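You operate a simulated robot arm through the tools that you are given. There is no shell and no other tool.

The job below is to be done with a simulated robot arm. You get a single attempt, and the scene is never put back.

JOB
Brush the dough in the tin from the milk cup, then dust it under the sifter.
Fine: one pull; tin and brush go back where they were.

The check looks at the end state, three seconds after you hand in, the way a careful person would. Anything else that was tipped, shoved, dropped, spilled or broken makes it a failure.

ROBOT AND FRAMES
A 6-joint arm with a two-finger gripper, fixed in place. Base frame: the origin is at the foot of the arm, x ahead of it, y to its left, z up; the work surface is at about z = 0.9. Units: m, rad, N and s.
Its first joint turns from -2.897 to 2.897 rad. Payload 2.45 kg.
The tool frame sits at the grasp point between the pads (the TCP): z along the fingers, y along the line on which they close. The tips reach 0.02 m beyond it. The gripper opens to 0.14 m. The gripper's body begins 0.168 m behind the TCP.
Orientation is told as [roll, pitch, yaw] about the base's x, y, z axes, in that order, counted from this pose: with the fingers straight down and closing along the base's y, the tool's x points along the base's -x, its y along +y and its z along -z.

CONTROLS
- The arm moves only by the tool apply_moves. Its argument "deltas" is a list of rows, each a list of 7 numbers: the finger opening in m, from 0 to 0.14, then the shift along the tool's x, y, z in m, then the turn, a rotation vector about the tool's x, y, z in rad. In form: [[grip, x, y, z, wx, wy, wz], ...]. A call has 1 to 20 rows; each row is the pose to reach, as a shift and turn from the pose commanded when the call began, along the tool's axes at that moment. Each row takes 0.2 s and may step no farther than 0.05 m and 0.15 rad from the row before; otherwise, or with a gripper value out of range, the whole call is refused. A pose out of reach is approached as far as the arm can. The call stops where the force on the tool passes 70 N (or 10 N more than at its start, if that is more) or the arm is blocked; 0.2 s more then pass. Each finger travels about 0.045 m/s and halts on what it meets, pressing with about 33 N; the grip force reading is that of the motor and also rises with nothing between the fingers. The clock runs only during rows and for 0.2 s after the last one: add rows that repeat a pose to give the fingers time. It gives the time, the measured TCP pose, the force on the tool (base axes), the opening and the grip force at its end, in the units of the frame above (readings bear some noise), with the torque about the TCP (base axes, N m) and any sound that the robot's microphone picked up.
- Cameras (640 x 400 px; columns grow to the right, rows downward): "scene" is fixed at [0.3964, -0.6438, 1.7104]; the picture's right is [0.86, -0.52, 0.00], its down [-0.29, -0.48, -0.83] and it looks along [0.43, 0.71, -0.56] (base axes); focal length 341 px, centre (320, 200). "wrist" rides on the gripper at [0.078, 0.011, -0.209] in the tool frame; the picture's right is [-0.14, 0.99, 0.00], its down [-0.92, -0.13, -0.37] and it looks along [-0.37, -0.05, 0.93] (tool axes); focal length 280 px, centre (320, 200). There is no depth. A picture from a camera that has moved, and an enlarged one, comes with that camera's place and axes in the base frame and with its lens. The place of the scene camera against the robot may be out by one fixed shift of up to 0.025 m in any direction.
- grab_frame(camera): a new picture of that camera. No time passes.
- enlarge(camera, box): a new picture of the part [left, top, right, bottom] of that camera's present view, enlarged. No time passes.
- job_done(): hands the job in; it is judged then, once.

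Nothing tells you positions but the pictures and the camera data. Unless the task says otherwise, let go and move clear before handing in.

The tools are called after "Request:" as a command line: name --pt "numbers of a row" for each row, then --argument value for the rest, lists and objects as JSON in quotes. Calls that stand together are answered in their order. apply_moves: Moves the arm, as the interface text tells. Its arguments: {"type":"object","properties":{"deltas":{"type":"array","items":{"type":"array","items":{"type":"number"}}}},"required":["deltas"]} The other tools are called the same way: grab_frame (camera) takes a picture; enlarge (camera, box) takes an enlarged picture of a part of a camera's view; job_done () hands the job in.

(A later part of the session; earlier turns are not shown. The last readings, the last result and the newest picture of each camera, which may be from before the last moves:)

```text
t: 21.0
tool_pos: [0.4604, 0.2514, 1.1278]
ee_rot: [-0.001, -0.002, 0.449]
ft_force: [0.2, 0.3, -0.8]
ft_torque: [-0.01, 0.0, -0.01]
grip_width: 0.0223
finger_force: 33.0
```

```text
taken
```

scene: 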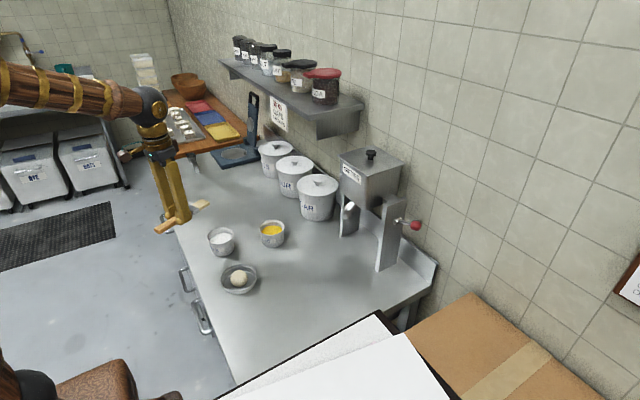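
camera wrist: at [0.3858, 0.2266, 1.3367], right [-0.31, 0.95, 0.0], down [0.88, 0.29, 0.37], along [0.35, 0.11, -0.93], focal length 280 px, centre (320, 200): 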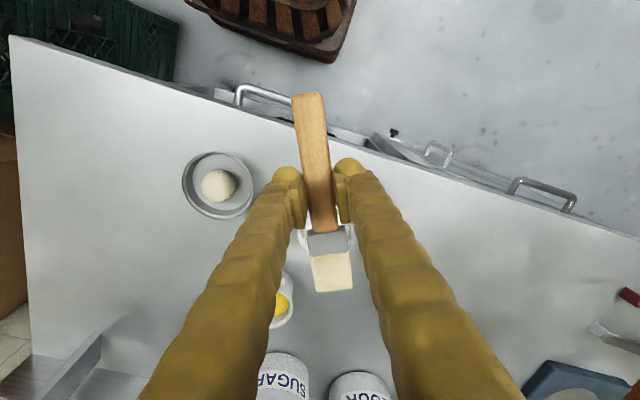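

The brush is held above the bench edge. I'll test tilting it so the bristles point down.

Request:
apply_moves --pt "0.0 0 0 0 0 0.13 0" --pt "0.0 0 0 0 0 0.26 0" --pt "0.0 0 0 0 0 0.39 0" --pt "0.0 0 0 0 0 0.52 0" --pt "0.0 0 0 0 0 0.65 0" --pt "0.0 0 0 0 0 0.78 0" --pt "0.0 0 0 0 0 0.78 0"

Request:
grab_frame --camera "wrist"

Request:
grab_frame --camera "scene"

```text
t: 22.6
tool_pos: [0.4606, 0.2497, 1.1295]
ee_rot: [-0.002, 0.778, 0.448]
ft_force: [-0.5, -0.2, -1.4]
ft_torque: [0.0, 0.02, 0.0]
grip_width: 0.0221
finger_force: 32.7
```

```text
taken
camera wrist: at [0.5383, 0.299, 1.3335], right [-0.34, 0.93, -0.1], down [0.88, 0.28, -0.38], along [-0.33, -0.22, -0.92], focal length 280 px, centre (320, 200)
```

wrist: 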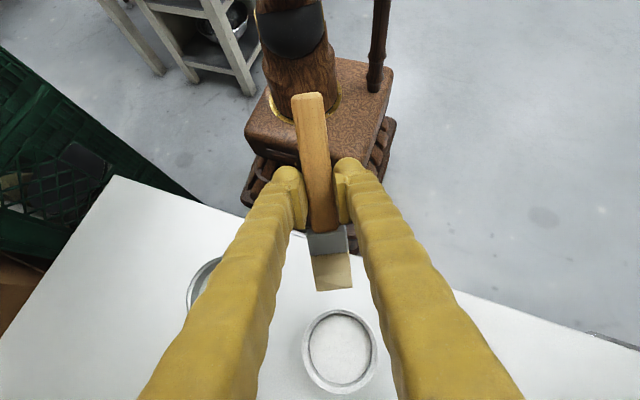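

```text
taken
```

scene: 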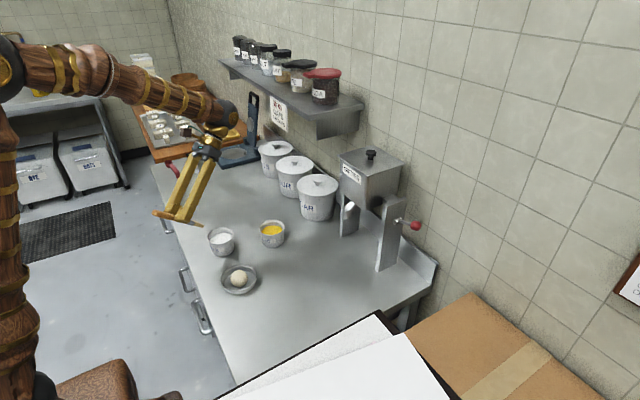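

The tilt works, and the wrist camera now looks straight down on the milk cup. I'll zoom to locate the cup precisely.

Request:
enlarge --camera "wrist" --box '[270, 200, 420, 400]'

Request:
enlarge --camera "scene" --box '[140, 160, 290, 300]'

```text
2.00 times, centred on (345, 300) of wrist
camera zoom: at [0.5383, 0.299, 1.3335], right [-0.34, 0.93, -0.1], down [0.88, 0.28, -0.38], along [-0.33, -0.22, -0.92], focal length 561 px, centre (270, 0)
```

zoom: 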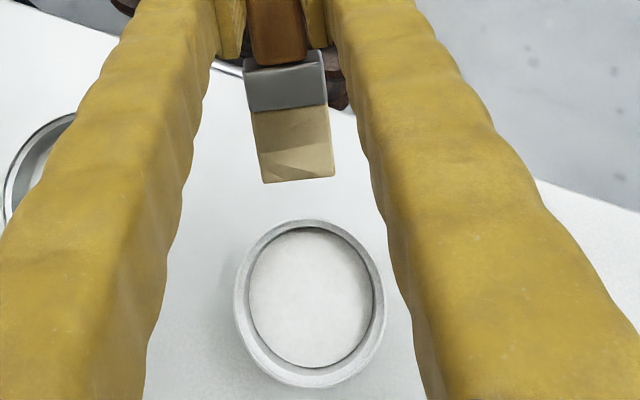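

```text
2.86 times, centred on (215, 230) of scene
camera zoom: at [0.3964, -0.6438, 1.7104], right [0.86, -0.52, 0.0], down [-0.29, -0.48, -0.83], along [0.43, 0.71, -0.56], focal length 976 px, centre (620, 114)
```

zoom: 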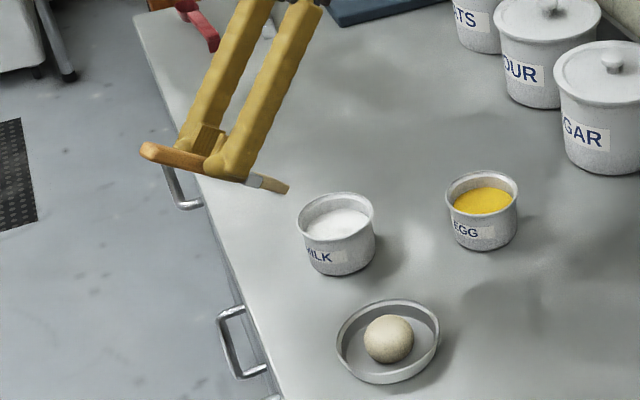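

The milk cup centre is at about (0.580,0.3005), with an inner diameter near 0.077, a rim height near 0.955–0.965 and milk about 0.017 below the rim. I'll tilt slightly more to clear the rear rim, then hover the tip above the cup.

Request:
apply_moves --pt "0.0 0 0 0 0 0.11 0" --pt "0.0 0 0 0 0 0.222 0" --pt "0.0 0 0 0 0 0.222 0"

Request:
apply_moves --pt "0.0 -0.0163 -0.0017 -0.0187 0 0 0" --pt "0.0 -0.0327 -0.0034 -0.0374 0 0 0" --pt "0.0 -0.049 -0.005 -0.0561 0 0 0" --pt "0.0 -0.0653 -0.0067 -0.0748 0 0 0" --pt "0.0 -0.0653 -0.0067 -0.0748 0 0 0"

Request:
grab_frame --camera "wrist"

Request:
grab_frame --camera "scene"

Request:
enlarge --camera "scene" --box '[160, 160, 290, 280]'

```text
t: 23.4
tool_pos: [0.4599, 0.251, 1.1295]
ee_rot: [0.0, 1.0, 0.447]
ft_force: [0.4, 0.1, 0.0]
ft_torque: [0.02, -0.01, 0.02]
grip_width: 0.0225
finger_force: 33.0
```

```text
t: 24.6
tool_pos: [0.547, 0.285, 1.1061]
ee_rot: [-0.002, 0.995, 0.448]
ft_force: [-0.4, -0.7, 0.0]
ft_torque: [-0.01, 0.04, -0.02]
grip_width: 0.0226
finger_force: 32.4
out of reach, approached as far as the arm can: row 4, 5
```

```text
taken
camera wrist: at [0.6632, 0.3509, 1.2849], right [-0.36, 0.92, -0.12], down [0.79, 0.24, -0.57], along [-0.5, -0.3, -0.81], focal length 280 px, centre (320, 200)
```

wrist: 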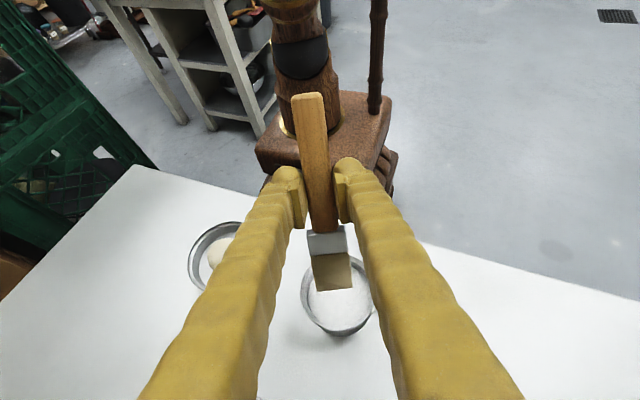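

```text
taken
```

scene: 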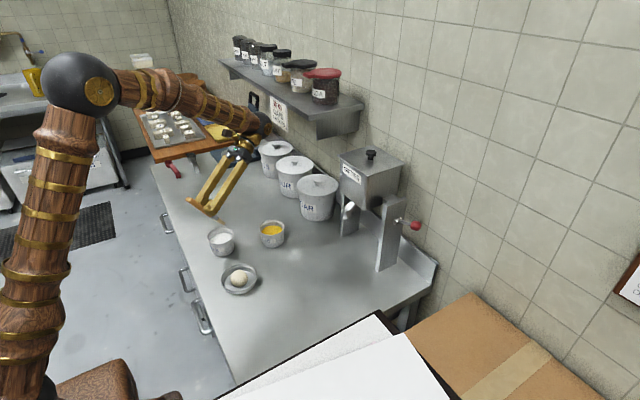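

```text
3.33 times, centred on (225, 220) of scene
camera zoom: at [0.3964, -0.6438, 1.7104], right [0.86, -0.52, 0.0], down [-0.29, -0.48, -0.83], along [0.43, 0.71, -0.56], focal length 1138 px, centre (637, 133)
```

zoom: 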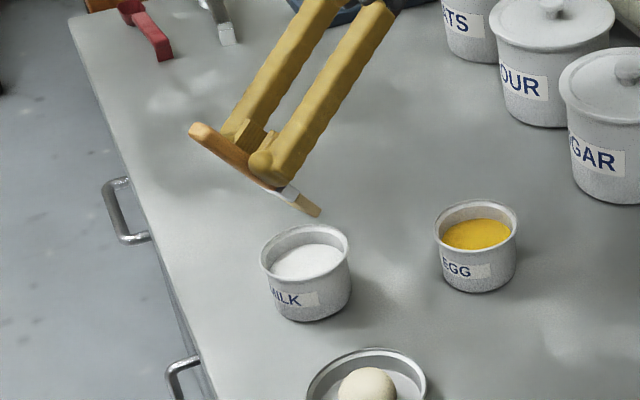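

This tilt direction hits the arm's reach limit near the cup. I'll back off, bring the brush level, and yaw it to point sideways toward -y, where the wrist has much more room.

Request:
apply_moves --pt "0.0 0.0163 0.0017 0.0187 0 0 0" --pt "0.0 0.0327 0.0034 0.0374 0 0 0" --pt "0.0 0.049 0.005 0.0561 0 0 0" --pt "0.0 0.0653 0.0067 0.0748 0 0 0" --pt "0.0 0.0653 0.0067 0.0748 0 -0.14 0" --pt "0.0 0.0653 0.0067 0.0748 0 -0.28 0" --pt "0.0 0.0653 0.0067 0.0748 0 -0.42 0" --pt "0.0 0.0653 0.0067 0.0748 0 -0.56 0" --pt "0.0 0.0653 0.0067 0.0748 0 -0.7 0" --pt "0.0 0.0653 0.0067 0.0748 0 -0.84 0" --pt "0.0 0.0653 0.0067 0.0748 0 -0.98 0" --pt "0.0 0.0653 0.0067 0.0748 0 -1.0 0"

Request:
apply_moves --pt "0.0 0 0 0 0 0 0.14" --pt "0.0 0 0 0 0 0 0.28" --pt "0.0 0 0 0 0 0 0.42" --pt "0.0 0 0 0 0 0 0.56" --pt "0.0 0 0 0 0 0 0.7" --pt "0.0 0 0 0 0 0 0.84" --pt "0.0 0 0 0 0 0 0.98" --pt "0.0 0 0 0 0 0 1.12" --pt "0.0 0 0 0 0 0 1.26" --pt "0.0 0 0 0 0 0 1.4" --pt "0.0 0 0 0 0 0 1.54" --pt "0.0 0 0 0 0 0 1.648" --pt "0.0 0 0 0 0 0 1.648"

Request:
grab_frame --camera "wrist"

Request:
grab_frame --camera "scene"

```text
t: 27.2
tool_pos: [0.4558, 0.2468, 1.1216]
ee_rot: [-0.002, -0.003, 0.45]
ft_force: [-0.4, -0.6, -0.5]
ft_torque: [0.0, 0.0, -0.01]
grip_width: 0.0223
finger_force: 33.2
```

```text
t: 30.0
tool_pos: [0.4554, 0.2467, 1.1216]
ee_rot: [-0.001, -0.002, -1.199]
ft_force: [-0.6, 0.3, -0.6]
ft_torque: [0.01, 0.01, 0.0]
grip_width: 0.0224
finger_force: 32.7
```

```text
taken
camera wrist: at [0.4381, 0.3234, 1.3305], right [0.97, 0.23, 0.0], down [0.22, -0.9, 0.37], along [0.09, -0.36, -0.93], focal length 280 px, centre (320, 200)
```

wrist: 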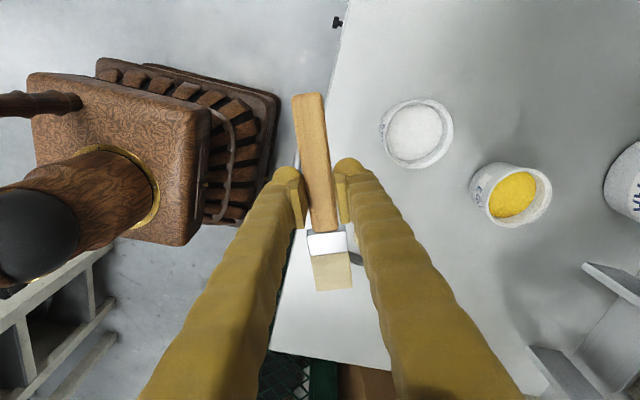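

```text
taken
```

scene: 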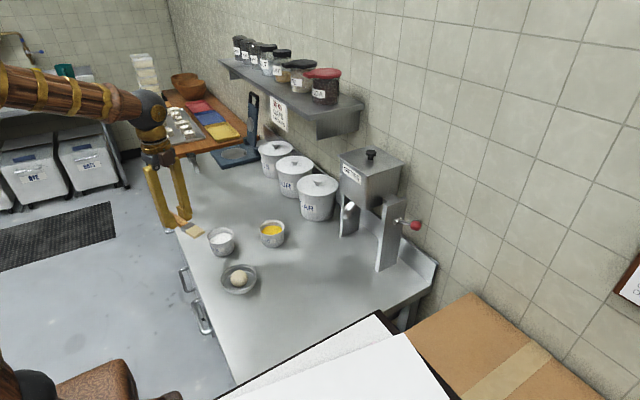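

The brush now points sideways toward -y. I'll move over to the milk cup's far side and tilt the bristles down there, well above the rim.

Request:
apply_moves --pt "0.0 0.0091 0.0339 -0.0021 0 0 0" --pt "0.0 0.0181 0.0677 -0.0042 0 0 0" --pt "0.0 0.0272 0.1016 -0.0063 0 0 0" --pt "0.0 0.0362 0.1354 -0.0084 0 0 0" --pt "0.0 0.0362 0.1354 -0.0084 0 0.14 0" --pt "0.0 0.0362 0.1354 -0.0084 0 0.28 0" --pt "0.0 0.0362 0.1354 -0.0084 0 0.42 0" --pt "0.0 0.0362 0.1354 -0.0084 0 0.56 0" --pt "0.0 0.0362 0.1354 -0.0084 0 0.7 0" --pt "0.0 0.0362 0.1354 -0.0084 0 0.84 0" --pt "0.0 0.0362 0.1354 -0.0084 0 0.98 0" --pt "0.0 0.0362 0.1354 -0.0084 0 1.0 0" --pt "0.0 0.0362 0.1354 -0.0084 0 1.0 0"

Request:
grab_frame --camera "wrist"

Request:
enlarge --camera "scene" --box '[140, 120, 320, 300]'

```text
t: 32.8
tool_pos: [0.5694, 0.3294, 1.1296]
ee_rot: [0.0, 1.0, -1.199]
ft_force: [0.6, -0.9, 0.5]
ft_torque: [-0.02, -0.02, 0.0]
grip_width: 0.0224
finger_force: 32.6
```

```text
taken
camera wrist: at [0.6291, 0.2092, 1.3083], right [0.95, 0.29, -0.12], down [0.18, -0.8, -0.58], along [-0.26, 0.53, -0.81], focal length 280 px, centre (320, 200)
```

wrist: 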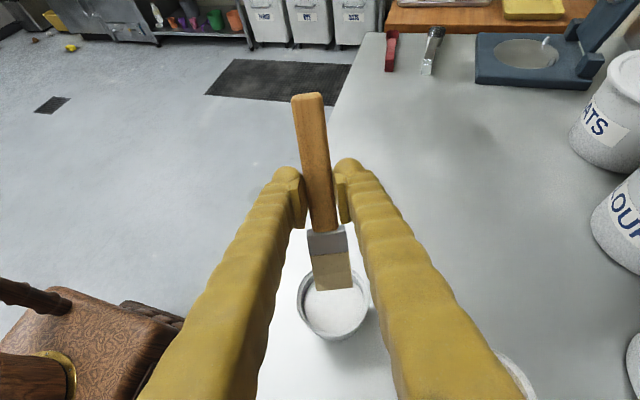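

```text
2.22 times, centred on (230, 210) of scene
camera zoom: at [0.3964, -0.6438, 1.7104], right [0.86, -0.52, 0.0], down [-0.29, -0.48, -0.83], along [0.43, 0.71, -0.56], focal length 759 px, centre (520, 178)
```

zoom: 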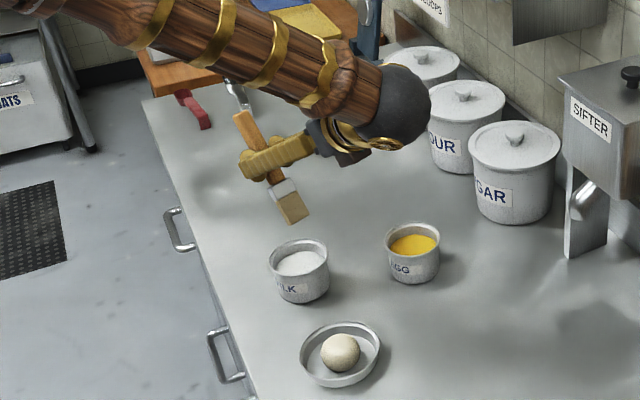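

The brush tilts fully here. I'll zoom in to check the tip against the cup.

Request:
enlarge --camera "wrist" --box '[270, 220, 400, 350]'

Request:
enlarge --camera "scene" --box '[180, 180, 260, 270]'

```text
3.08 times, centred on (335, 285) of wrist
camera zoom: at [0.6291, 0.2092, 1.3083], right [0.95, 0.29, -0.12], down [0.18, -0.8, -0.58], along [-0.26, 0.53, -0.81], focal length 863 px, centre (274, -62)
```

zoom: 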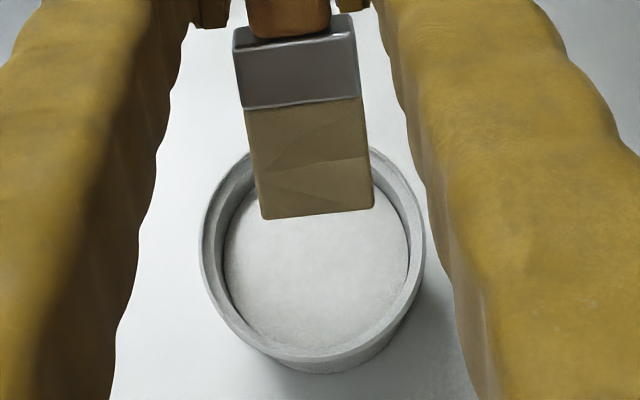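

```text
4.44 times, centred on (220, 225) of scene
camera zoom: at [0.3964, -0.6438, 1.7104], right [0.86, -0.52, 0.0], down [-0.29, -0.48, -0.83], along [0.43, 0.71, -0.56], focal length 1518 px, centre (764, 89)
```

zoom: 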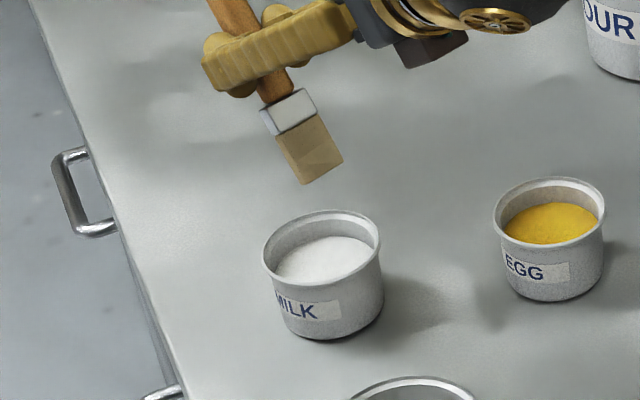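

Best estimate of the cup centre is (0.5785,0.297), with the rim near 0.965 and the milk surface near 0.943. The brush tip is directly above it at z≈1.035, so I'll go down halfway and check.

Request:
apply_moves --pt "0.0 -0.0146 -0.001 0.0112 0 0 0" --pt "0.0 -0.0293 -0.0021 0.0223 0 0 0" --pt "0.0 -0.0439 -0.0031 0.0335 0 0 0" --pt "0.0 -0.0439 -0.0031 0.0335 0 0 0"

Request:
enlarge --camera "wrist" --box '[270, 220, 400, 350]'

Request:
enlarge --camera "scene" --box '[180, 180, 260, 270]'

```text
t: 33.8
tool_pos: [0.5653, 0.3327, 1.0753]
ee_rot: [-0.001, 0.998, -1.199]
ft_force: [0.1, -0.1, -0.6]
ft_torque: [-0.02, 0.01, 0.0]
grip_width: 0.0224
finger_force: 33.2
```

```text
3.08 times, centred on (335, 285) of wrist
camera zoom: at [0.6245, 0.2136, 1.2534], right [0.95, 0.29, -0.12], down [0.18, -0.8, -0.57], along [-0.26, 0.53, -0.81], focal length 863 px, centre (274, -62)
```

zoom: 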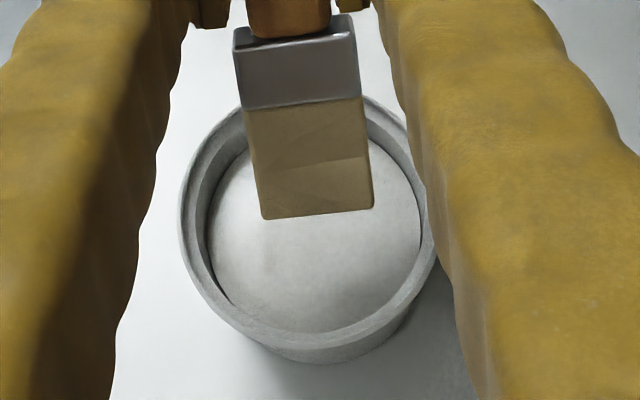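

```text
4.44 times, centred on (220, 225) of scene
camera zoom: at [0.3964, -0.6438, 1.7104], right [0.86, -0.52, 0.0], down [-0.29, -0.48, -0.83], along [0.43, 0.71, -0.56], focal length 1518 px, centre (764, 89)
```

zoom: 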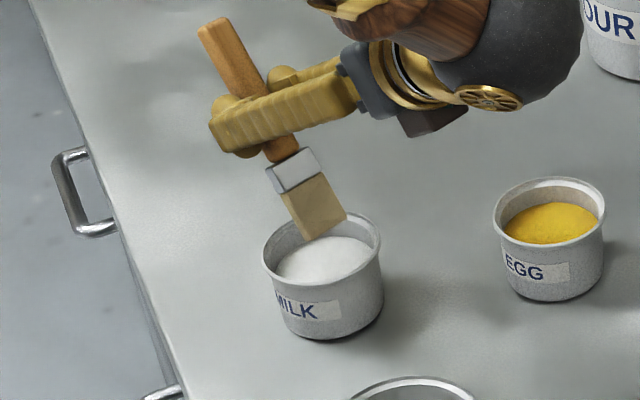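

The tip is centred above the milk with clearance to the rim all around. I'll lower it into the milk.

Request:
apply_moves --pt "0.0 -0.0126 0 0.0081 0 0 0" --pt "0.0 -0.0252 0 0.0162 0 0 0" --pt "0.0 -0.0379 0 0.0243 0 0 0" --pt "0.0 -0.0455 0 0.0292 0 0 0" --pt "0.0 -0.0455 0 0.0292 0 0 0" --pt "0.0 -0.0455 0 0.0292 0 0 0" --pt "0.0 -0.0455 0 0.0292 0 0 0"

Request:
enlarge --camera "wrist" --box '[270, 220, 400, 350]'

Request:
enlarge --camera "scene" --box '[180, 180, 260, 270]'

```text
t: 35.4
tool_pos: [0.5645, 0.3329, 1.0204]
ee_rot: [-0.001, 0.998, -1.199]
ft_force: [-0.6, 0.1, -1.3]
ft_torque: [0.01, 0.0, -0.03]
grip_width: 0.0226
finger_force: 33.3
```

```text
3.08 times, centred on (335, 285) of wrist
camera zoom: at [0.623, 0.2122, 1.2], right [0.95, 0.29, -0.12], down [0.18, -0.8, -0.57], along [-0.26, 0.53, -0.81], focal length 863 px, centre (274, -62)
```

zoom: 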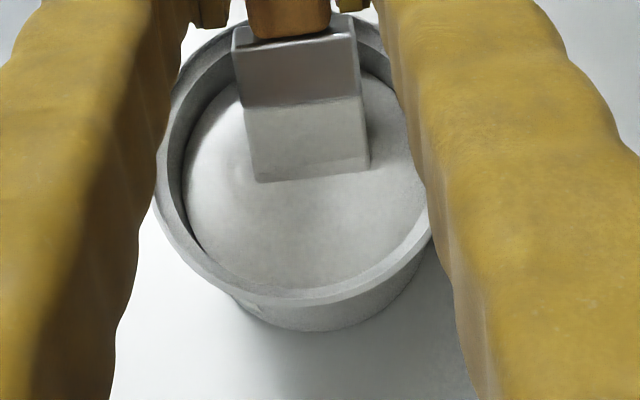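

```text
4.44 times, centred on (220, 225) of scene
camera zoom: at [0.3964, -0.6438, 1.7104], right [0.86, -0.52, 0.0], down [-0.29, -0.48, -0.83], along [0.43, 0.71, -0.56], focal length 1518 px, centre (764, 89)
```

zoom: 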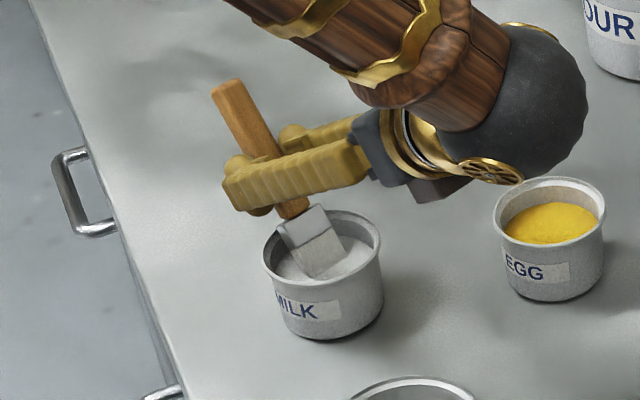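

The bristles have turned white, so they are loaded with milk. I'll lift straight up out of the cup and hold a moment above it so any drips fall back in.

Request:
apply_moves --pt "0.0 0.0126 0 -0.0081 0 0 0" --pt "0.0 0.0252 0 -0.0162 0 0 0" --pt "0.0 0.0379 0 -0.0243 0 0 0" --pt "0.0 0.0379 0 -0.0243 0 0 0" --pt "0.0 0.0379 0 -0.0243 0 0 0" --pt "0.0 0.0379 0 -0.0243 0 0 0" --pt "0.0 0.0379 0 -0.0243 0 0 0" --pt "0.0 0.0631 0 -0.0405 0 0 0" --pt "0.0 0.0884 0 -0.0567 0 0 0" --pt "0.0 0.101 0 -0.0648 0 0 0" --pt "0.0 0.101 0 -0.0648 0 0 0"

Request:
grab_frame --camera "wrist"

Request:
enlarge --camera "scene" --box '[170, 160, 290, 300]'

```text
t: 37.8
tool_pos: [0.5656, 0.3342, 1.141]
ee_rot: [-0.003, 0.999, -1.198]
ft_force: [0.7, -0.6, 0.4]
ft_torque: [0.0, -0.03, 0.0]
grip_width: 0.0223
finger_force: 33.1
```

```text
taken
camera wrist: at [0.6255, 0.2129, 1.3197], right [0.95, 0.29, -0.12], down [0.18, -0.8, -0.57], along [-0.26, 0.53, -0.81], focal length 280 px, centre (320, 200)
```

wrist: 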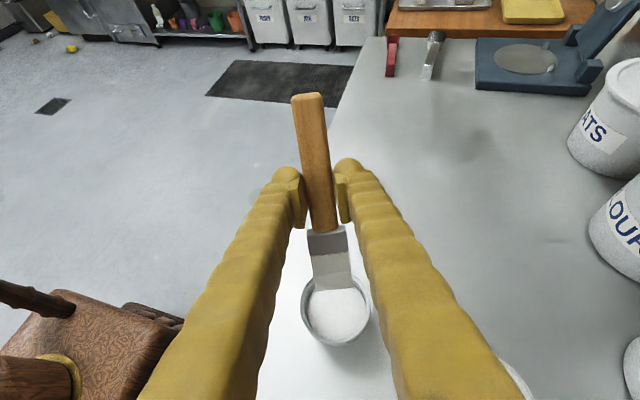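

```text
2.86 times, centred on (230, 230) of scene
camera zoom: at [0.3964, -0.6438, 1.7104], right [0.86, -0.52, 0.0], down [-0.29, -0.48, -0.83], along [0.43, 0.71, -0.56], focal length 976 px, centre (577, 114)
```

zoom: 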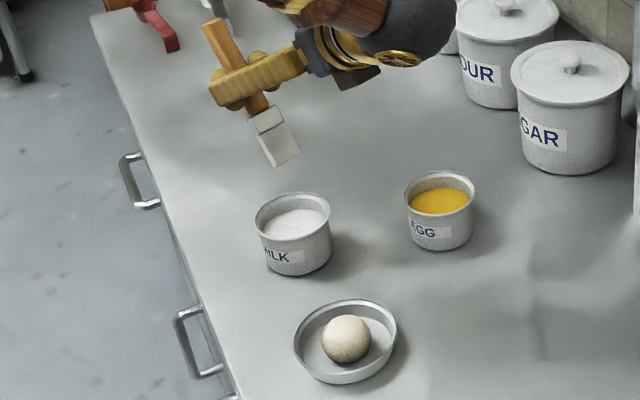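

The brush is well coated with no drips visible. I'll carry it over to hover above the dough.

Request:
apply_moves --pt "0.0 -0.0197 -0.0147 -0.025 0 0 0" --pt "0.0 -0.0395 -0.0294 -0.05 0 0 0" --pt "0.0 -0.0592 -0.0442 -0.0751 0 0 0" --pt "0.0 -0.079 -0.0589 -0.1001 0 0 0" --pt "0.0 -0.0987 -0.0736 -0.1251 0 0 0" --pt "0.0 -0.0987 -0.0736 -0.1251 0 0 0"

Request:
grab_frame --camera "wrist"

Request:
enlarge --camera "wrist" --box '[270, 220, 400, 350]'

Request:
enlarge --camera "scene" --box '[180, 210, 290, 310]'

```text
t: 39.2
tool_pos: [0.5522, 0.1574, 1.1271]
ee_rot: [0.0, 1.0, -1.196]
ft_force: [-0.5, 1.0, -0.2]
ft_torque: [0.04, 0.01, 0.01]
grip_width: 0.0226
finger_force: 32.8
```

```text
taken
camera wrist: at [0.6119, 0.037, 1.3046], right [0.95, 0.29, -0.12], down [0.18, -0.8, -0.57], along [-0.26, 0.53, -0.81], focal length 280 px, centre (320, 200)
```

wrist: 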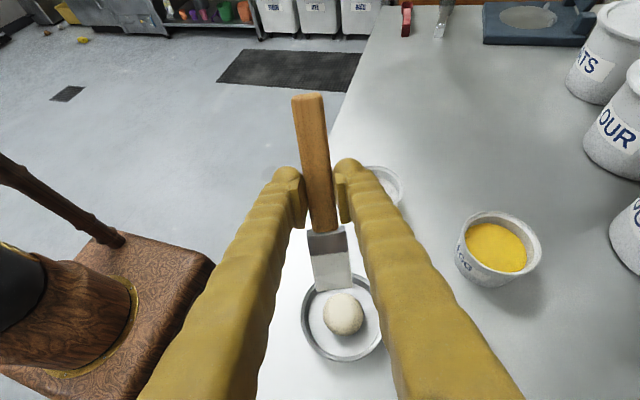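

```text
3.08 times, centred on (335, 285) of wrist
camera zoom: at [0.6119, 0.037, 1.3046], right [0.95, 0.29, -0.12], down [0.18, -0.8, -0.57], along [-0.26, 0.53, -0.81], focal length 863 px, centre (274, -62)
```

zoom: 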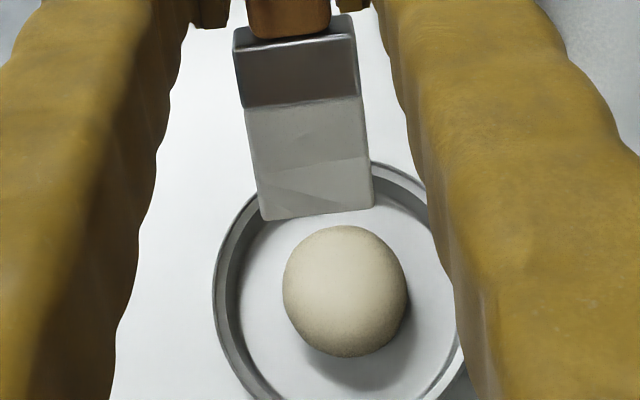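

```text
4.00 times, centred on (235, 260) of scene
camera zoom: at [0.3964, -0.6438, 1.7104], right [0.86, -0.52, 0.0], down [-0.29, -0.48, -0.83], along [0.43, 0.71, -0.56], focal length 1366 px, centre (660, -40)
```

zoom: 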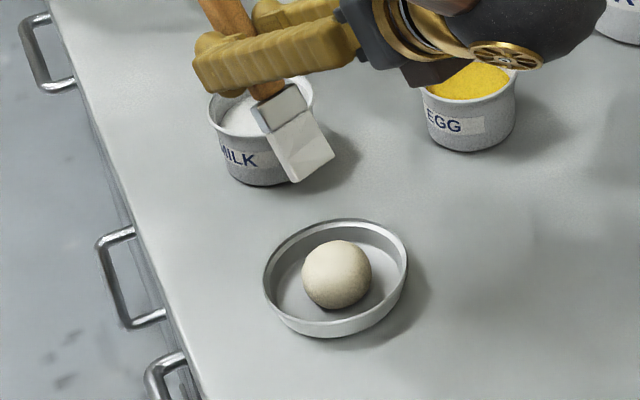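

The dough centre refines to about (0.5715,0.1165), with its top near z=0.952, and the brush tip is right above at 1.03. I'll come down to just above the top and look.

Request:
apply_moves --pt "0.0 -0.021 0.0008 0.0104 0 0 0" --pt "0.0 -0.0421 0.0017 0.0209 0 0 0" --pt "0.0 -0.0631 0.0025 0.0313 0 0 0" --pt "0.0 -0.0631 0.0025 0.0313 0 0 0"

Request:
enlarge --camera "wrist" --box '[270, 220, 400, 350]'

Request:
enlarge --camera "scene" --box '[205, 240, 275, 310]'

```text
t: 40.2
tool_pos: [0.558, 0.1532, 1.055]
ee_rot: [0.0, 0.999, -1.201]
ft_force: [0.3, -0.9, -0.2]
ft_torque: [-0.01, 0.0, 0.03]
grip_width: 0.0222
finger_force: 32.8
```

```text
3.08 times, centred on (335, 285) of wrist
camera zoom: at [0.6176, 0.033, 1.2334], right [0.95, 0.29, -0.12], down [0.18, -0.8, -0.57], along [-0.26, 0.53, -0.81], focal length 863 px, centre (274, -62)
```

zoom: 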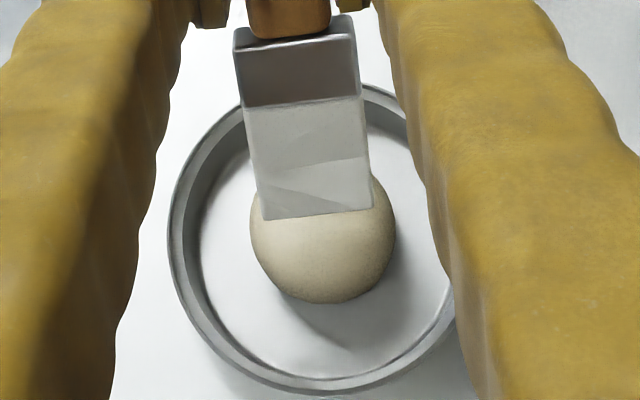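

```text
5.71 times, centred on (240, 275) of scene
camera zoom: at [0.3964, -0.6438, 1.7104], right [0.86, -0.52, 0.0], down [-0.29, -0.48, -0.83], along [0.43, 0.71, -0.56], focal length 1951 px, centre (777, -229)
```

zoom: 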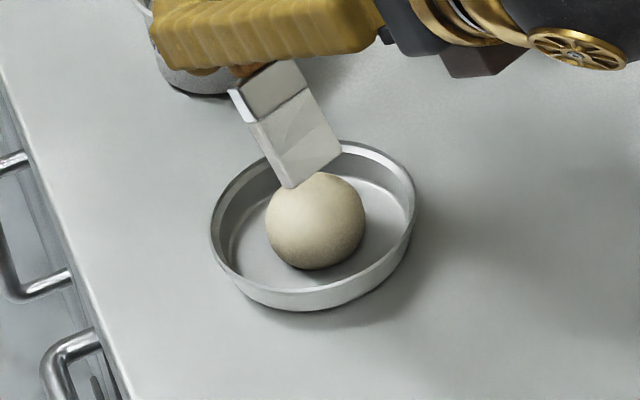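

The tip is a few millimetres above the dough's top. I'll lower it gently in small steps.

Request:
apply_moves --pt "0.0 -0.0013 0 0.0008 0 0 0" --pt "0.0 -0.0025 0 0.0016 0 0 0" --pt "0.0 -0.0034 0 0.0022 0 0 0"

Request:
enlarge --camera "wrist" --box '[270, 220, 400, 350]'

Request:
enlarge --camera "scene" --box '[205, 240, 275, 310]'

```text
t: 41.0
tool_pos: [0.558, 0.1528, 1.0513]
ee_rot: [-0.001, 0.998, -1.2]
ft_force: [0.1, -0.2, 0.3]
ft_torque: [0.01, 0.0, -0.01]
grip_width: 0.0223
finger_force: 33.0
```

```text
3.08 times, centred on (335, 285) of wrist
camera zoom: at [0.618, 0.0321, 1.2299], right [0.95, 0.29, -0.12], down [0.18, -0.8, -0.57], along [-0.26, 0.53, -0.81], focal length 863 px, centre (274, -62)
```

zoom: 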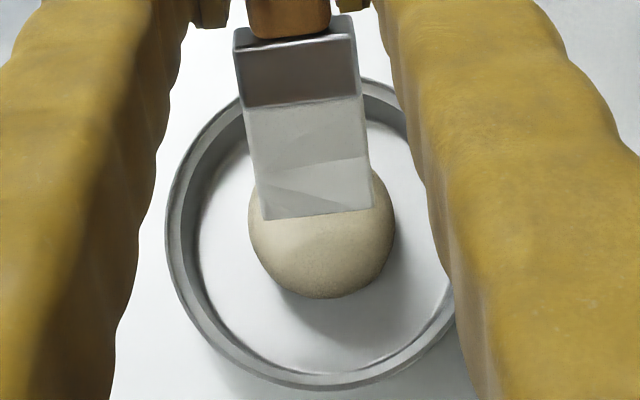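

```text
5.71 times, centred on (240, 275) of scene
camera zoom: at [0.3964, -0.6438, 1.7104], right [0.86, -0.52, 0.0], down [-0.29, -0.48, -0.83], along [0.43, 0.71, -0.56], focal length 1951 px, centre (777, -229)
```

zoom: 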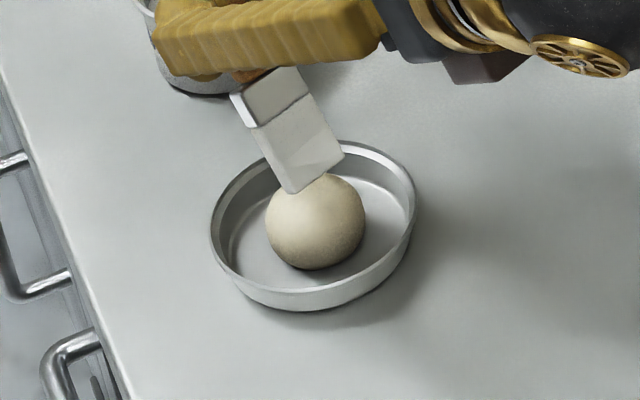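

No contact yet. I'll continue down a few millimetres.

Request:
apply_moves --pt "0.0 -0.0013 0 0.0008 0 0 0" --pt "0.0 -0.0025 0 0.0016 0 0 0" --pt "0.0 -0.0034 0 0.0022 0 0 0"

Request:
enlarge --camera "wrist" --box '[270, 220, 400, 350]'

Request:
enlarge --camera "scene" --box '[205, 240, 275, 310]'

```text
t: 41.8
tool_pos: [0.558, 0.1535, 1.047]
ee_rot: [0.001, 0.998, -1.198]
ft_force: [0.0, -0.1, -0.1]
ft_torque: [0.02, 0.01, 0.0]
grip_width: 0.0223
finger_force: 33.2
```

```text
3.08 times, centred on (335, 285) of wrist
camera zoom: at [0.6178, 0.032, 1.2257], right [0.95, 0.29, -0.12], down [0.18, -0.8, -0.57], along [-0.26, 0.53, -0.81], focal length 863 px, centre (274, -62)
```

zoom: 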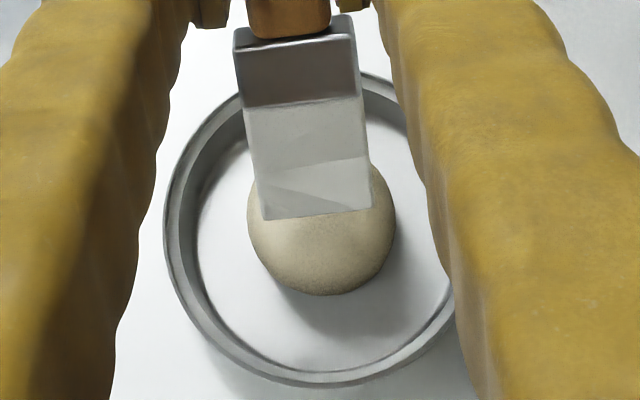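

```text
5.71 times, centred on (240, 275) of scene
camera zoom: at [0.3964, -0.6438, 1.7104], right [0.86, -0.52, 0.0], down [-0.29, -0.48, -0.83], along [0.43, 0.71, -0.56], focal length 1951 px, centre (777, -229)
```

zoom: 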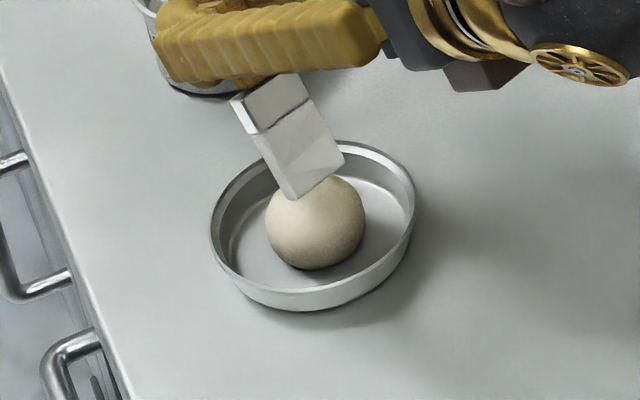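

Still free. The gap must be small, so I'll keep going in millimetre steps.

Request:
apply_moves --pt "0.0 -0.0008 0 0.0005 0 0 0" --pt "0.0 -0.0017 0 0.0011 0 0 0" --pt "0.0 -0.0025 0 0.0016 0 0 0" --pt "0.0 -0.0025 0 0.0016 0 0 0"

Request:
enlarge --camera "wrist" --box '[270, 220, 400, 350]'

Request:
enlarge --camera "scene" --box '[215, 250, 265, 300]'

```text
t: 42.8
tool_pos: [0.5582, 0.1521, 1.0451]
ee_rot: [-0.001, 0.997, -1.199]
ft_force: [-0.3, -0.6, -1.3]
ft_torque: [0.0, -0.01, 0.0]
grip_width: 0.0223
finger_force: 32.8
```

```text
3.08 times, centred on (335, 285) of wrist
camera zoom: at [0.6181, 0.0313, 1.2233], right [0.95, 0.29, -0.12], down [0.18, -0.8, -0.57], along [-0.26, 0.53, -0.81], focal length 863 px, centre (274, -62)
```

zoom: 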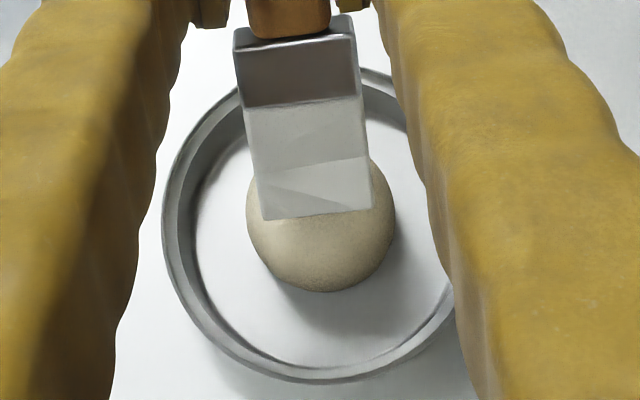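

```text
8.00 times, centred on (240, 275) of scene
camera zoom: at [0.3964, -0.6438, 1.7104], right [0.86, -0.52, 0.0], down [-0.29, -0.48, -0.83], along [0.43, 0.71, -0.56], focal length 2732 px, centre (960, -400)
```

zoom: 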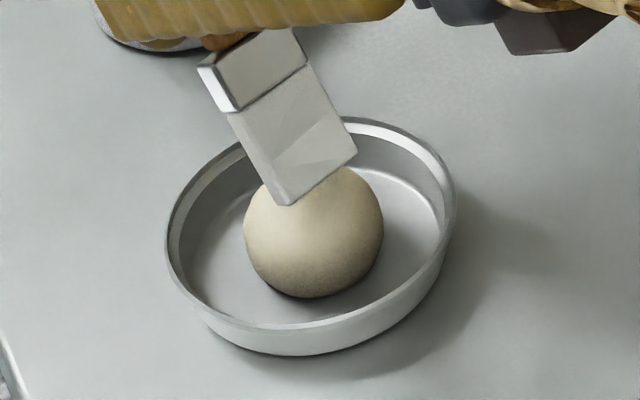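

Geometry suggests the dough's top may be slightly lower than assumed. I'll continue in 1 mm steps and watch the force and colour.

Request:
apply_moves --pt "0.0 -0.0008 0 0.0005 0 0 0" --pt "0.0 -0.0017 0 0.0011 0 0 0" --pt "0.0 -0.0025 0 0.0016 0 0 0" --pt "0.0 -0.0025 0 0.0016 0 0 0"

Request:
enlarge --camera "wrist" --box '[270, 220, 400, 350]'

Request:
enlarge --camera "scene" --box '[215, 250, 265, 300]'

```text
t: 43.8
tool_pos: [0.5578, 0.1528, 1.0411]
ee_rot: [0.001, 0.999, -1.199]
ft_force: [0.3, 0.0, -0.3]
ft_torque: [-0.03, -0.01, -0.01]
grip_width: 0.0223
finger_force: 33.5
```

```text
3.08 times, centred on (335, 285) of wrist
camera zoom: at [0.6179, 0.0314, 1.2205], right [0.95, 0.29, -0.12], down [0.18, -0.8, -0.57], along [-0.26, 0.53, -0.81], focal length 863 px, centre (274, -62)
```

zoom: 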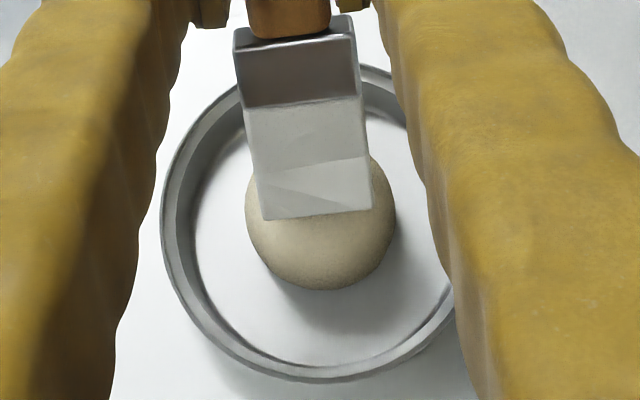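

```text
8.00 times, centred on (240, 275) of scene
camera zoom: at [0.3964, -0.6438, 1.7104], right [0.86, -0.52, 0.0], down [-0.29, -0.48, -0.83], along [0.43, 0.71, -0.56], focal length 2732 px, centre (960, -400)
```

zoom: 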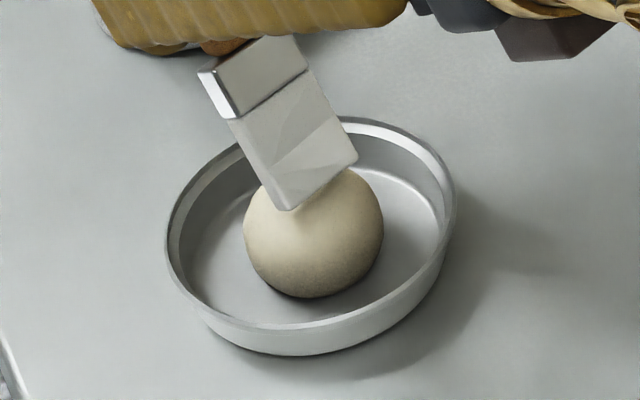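

Still no contact force. I'll continue another 3 mm.

Request:
apply_moves --pt "0.0 -0.0008 0 0.0005 0 0 0" --pt "0.0 -0.0017 0 0.0011 0 0 0" --pt "0.0 -0.0025 0 0.0016 0 0 0" --pt "0.0 -0.0025 0 0.0016 0 0 0"

Request:
enlarge --camera "wrist" --box '[270, 220, 400, 350]'

Request:
enlarge --camera "scene" --box '[215, 250, 265, 300]'

```text
t: 44.8
tool_pos: [0.5596, 0.1523, 1.0393]
ee_rot: [0.0, 0.997, -1.199]
ft_force: [-0.9, 0.8, -0.1]
ft_torque: [0.0, 0.01, 0.02]
grip_width: 0.0223
finger_force: 33.0
```

```text
3.08 times, centred on (335, 285) of wrist
camera zoom: at [0.6178, 0.0314, 1.2173], right [0.95, 0.29, -0.12], down [0.18, -0.8, -0.57], along [-0.26, 0.53, -0.81], focal length 863 px, centre (274, -62)
```

zoom: 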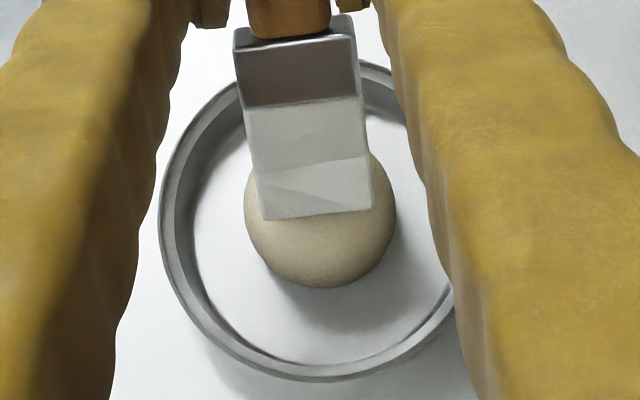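

```text
8.00 times, centred on (240, 275) of scene
camera zoom: at [0.3964, -0.6438, 1.7104], right [0.86, -0.52, 0.0], down [-0.29, -0.48, -0.83], along [0.43, 0.71, -0.56], focal length 2732 px, centre (960, -400)
```

zoom: 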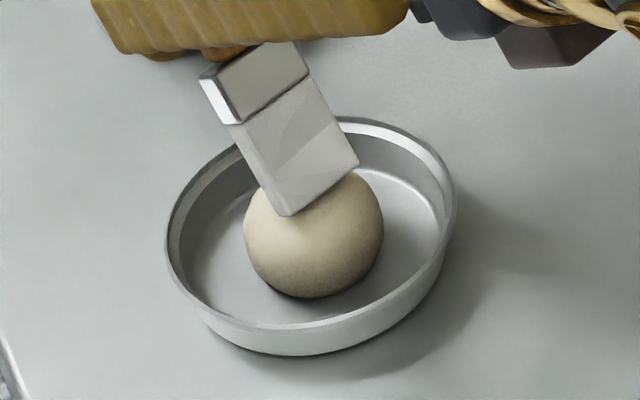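

The tip overlaps the dough's top in both views without measurable force, so contact seems very soft. I'll try gentle strokes across the top.

Request:
apply_moves --pt "0.0 0 0.006 0 0 0 0" --pt "0.0 0 0.012 0 0 0 0" --pt "0.0 0 0.006 0 0 0 0" --pt "0.0 0 0 0 0 0 0" --pt "0.0 0 -0.006 0 0 0 0" --pt "0.0 0 -0.012 0 0 0 0" --pt "0.0 0 -0.006 0 0 0 0" --pt "0.0 0 0 0 0 0 0"

Request:
enlarge --camera "wrist" --box '[270, 220, 400, 350]'

Request:
enlarge --camera "scene" --box '[215, 250, 265, 300]'

```text
t: 46.6
tool_pos: [0.5597, 0.1532, 1.0397]
ee_rot: [0.0, 0.999, -1.198]
ft_force: [-0.2, 0.3, -1.6]
ft_torque: [0.02, 0.02, 0.03]
grip_width: 0.0225
finger_force: 32.8
```

```text
3.08 times, centred on (335, 285) of wrist
camera zoom: at [0.6186, 0.0323, 1.2175], right [0.95, 0.29, -0.12], down [0.18, -0.8, -0.57], along [-0.26, 0.53, -0.81], focal length 863 px, centre (274, -62)
```

zoom: 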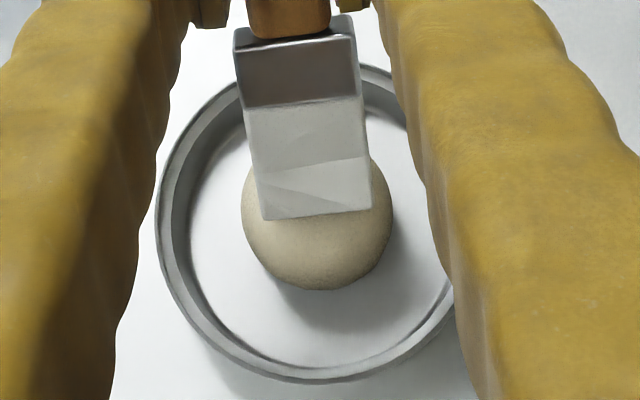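

```text
8.00 times, centred on (240, 275) of scene
camera zoom: at [0.3964, -0.6438, 1.7104], right [0.86, -0.52, 0.0], down [-0.29, -0.48, -0.83], along [0.43, 0.71, -0.56], focal length 2732 px, centre (960, -400)
```

zoom: 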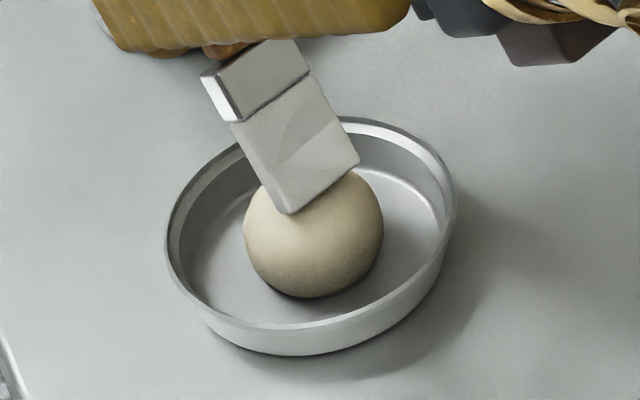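

No colour change yet, so I'll continue down slowly.

Request:
apply_moves --pt "0.0 -0.0008 0 0.0005 0 0 0" --pt "0.0 -0.0017 0 0.0011 0 0 0" --pt "0.0 -0.0025 0 0.0016 0 0 0" --pt "0.0 -0.0025 0 0.0016 0 0 0"

Request:
enlarge --camera "wrist" --box '[270, 220, 400, 350]'

Request:
enlarge --camera "scene" --box '[215, 250, 265, 300]'

```text
t: 47.6
tool_pos: [0.5594, 0.1526, 1.0353]
ee_rot: [0.0, 0.999, -1.198]
ft_force: [-0.7, 1.3, 12.6]
ft_torque: [-0.5, 0.13, 0.07]
grip_width: 0.0226
finger_force: 32.5
```

```text
3.08 times, centred on (335, 285) of wrist
camera zoom: at [0.6182, 0.0316, 1.2145], right [0.95, 0.29, -0.12], down [0.18, -0.8, -0.57], along [-0.26, 0.53, -0.81], focal length 863 px, centre (274, -62)
```

zoom: 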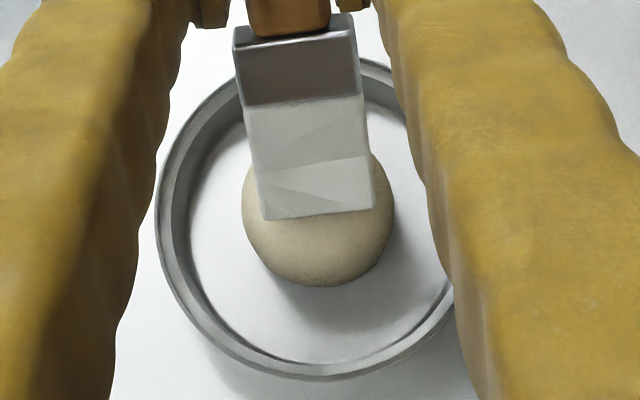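

```text
8.00 times, centred on (240, 275) of scene
camera zoom: at [0.3964, -0.6438, 1.7104], right [0.86, -0.52, 0.0], down [-0.29, -0.48, -0.83], along [0.43, 0.71, -0.56], focal length 2732 px, centre (960, -400)
```

zoom: 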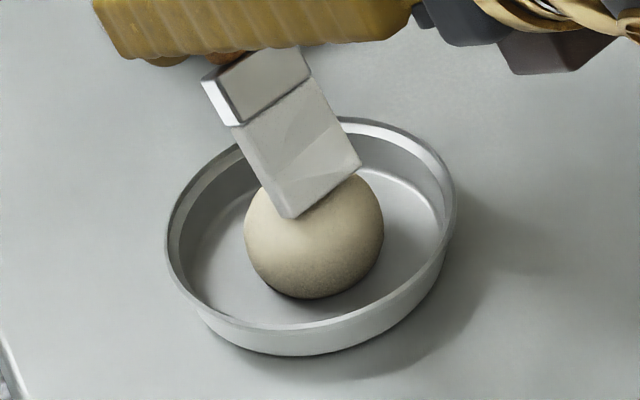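

Contact registered at 12.6 N. I'll back off upward and look at whether the dough took any milk.

Request:
apply_moves --pt "0.0 0.0017 0 -0.0011 0 0 0" --pt "0.0 0.0042 0 -0.0027 0 0 0" --pt "0.0 0.0126 0 -0.0081 0 0 0" --pt "0.0 0.0295 0 -0.0189 0 0 0" --pt "0.0 0.0295 0 -0.0189 0 0 0"

Request:
enlarge --camera "wrist" --box '[270, 220, 400, 350]'

Request:
enlarge --camera "scene" --box '[215, 250, 265, 300]'

```text
t: 48.8
tool_pos: [0.5601, 0.1534, 1.0701]
ee_rot: [-0.001, 0.998, -1.199]
ft_force: [-0.5, 0.0, -0.6]
ft_torque: [0.04, -0.01, 0.03]
grip_width: 0.0223
finger_force: 33.2
```

```text
3.08 times, centred on (335, 285) of wrist
camera zoom: at [0.619, 0.0318, 1.2496], right [0.95, 0.29, -0.12], down [0.18, -0.8, -0.57], along [-0.26, 0.53, -0.81], focal length 863 px, centre (274, -62)
```

zoom: 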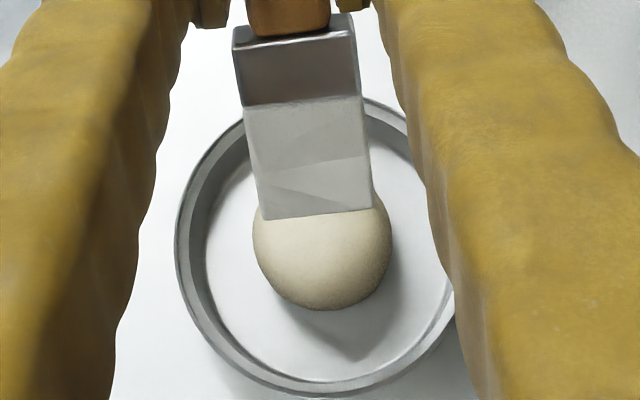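

```text
8.00 times, centred on (240, 275) of scene
camera zoom: at [0.3964, -0.6438, 1.7104], right [0.86, -0.52, 0.0], down [-0.29, -0.48, -0.83], along [0.43, 0.71, -0.56], focal length 2732 px, centre (960, -400)
```

zoom: 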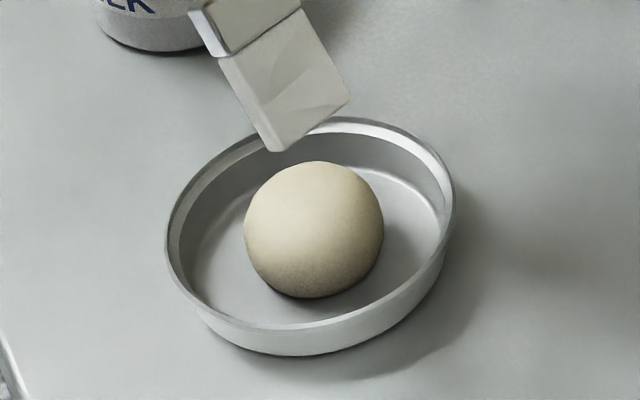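

I'll shift the brush aside a little to see the whole dough and compare its look.

Request:
apply_moves --pt "0.0 0.02 0.0 -0.0126 0 0 0" --pt "0.0 0.04 0.0 0.0126 0 0 0" --pt "0.0 0.05 0.0 0.035 0 0 0" --pt "0.0 0.05 0.0 0.035 0 0 0"

Request:
enlarge --camera "wrist" --box '[270, 220, 400, 350]'

Request:
enlarge --camera "scene" --box '[215, 250, 265, 300]'

```text
t: 49.8
tool_pos: [0.5386, 0.2039, 1.0941]
ee_rot: [0.001, 1.0, -1.199]
ft_force: [0.4, 0.2, -0.1]
ft_torque: [-0.02, 0.0, -0.01]
grip_width: 0.0222
finger_force: 33.4
```

```text
3.08 times, centred on (335, 285) of wrist
camera zoom: at [0.5984, 0.0832, 1.2729], right [0.95, 0.29, -0.12], down [0.18, -0.8, -0.57], along [-0.26, 0.53, -0.81], focal length 863 px, centre (274, -62)
```

zoom: 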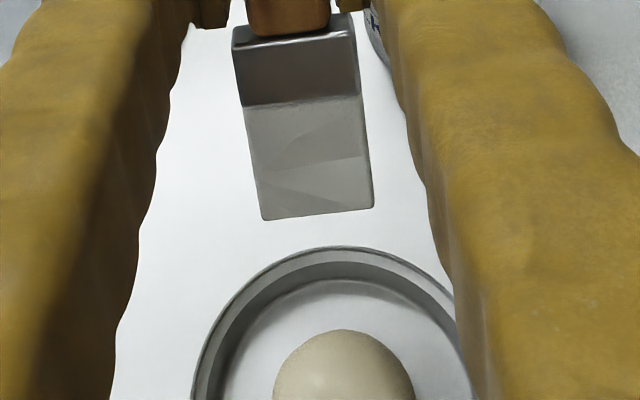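

```text
8.00 times, centred on (240, 275) of scene
camera zoom: at [0.3964, -0.6438, 1.7104], right [0.86, -0.52, 0.0], down [-0.29, -0.48, -0.83], along [0.43, 0.71, -0.56], focal length 2732 px, centre (960, -400)
```

zoom: 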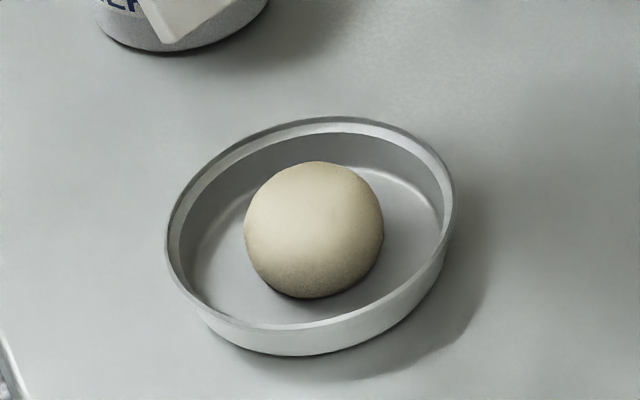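

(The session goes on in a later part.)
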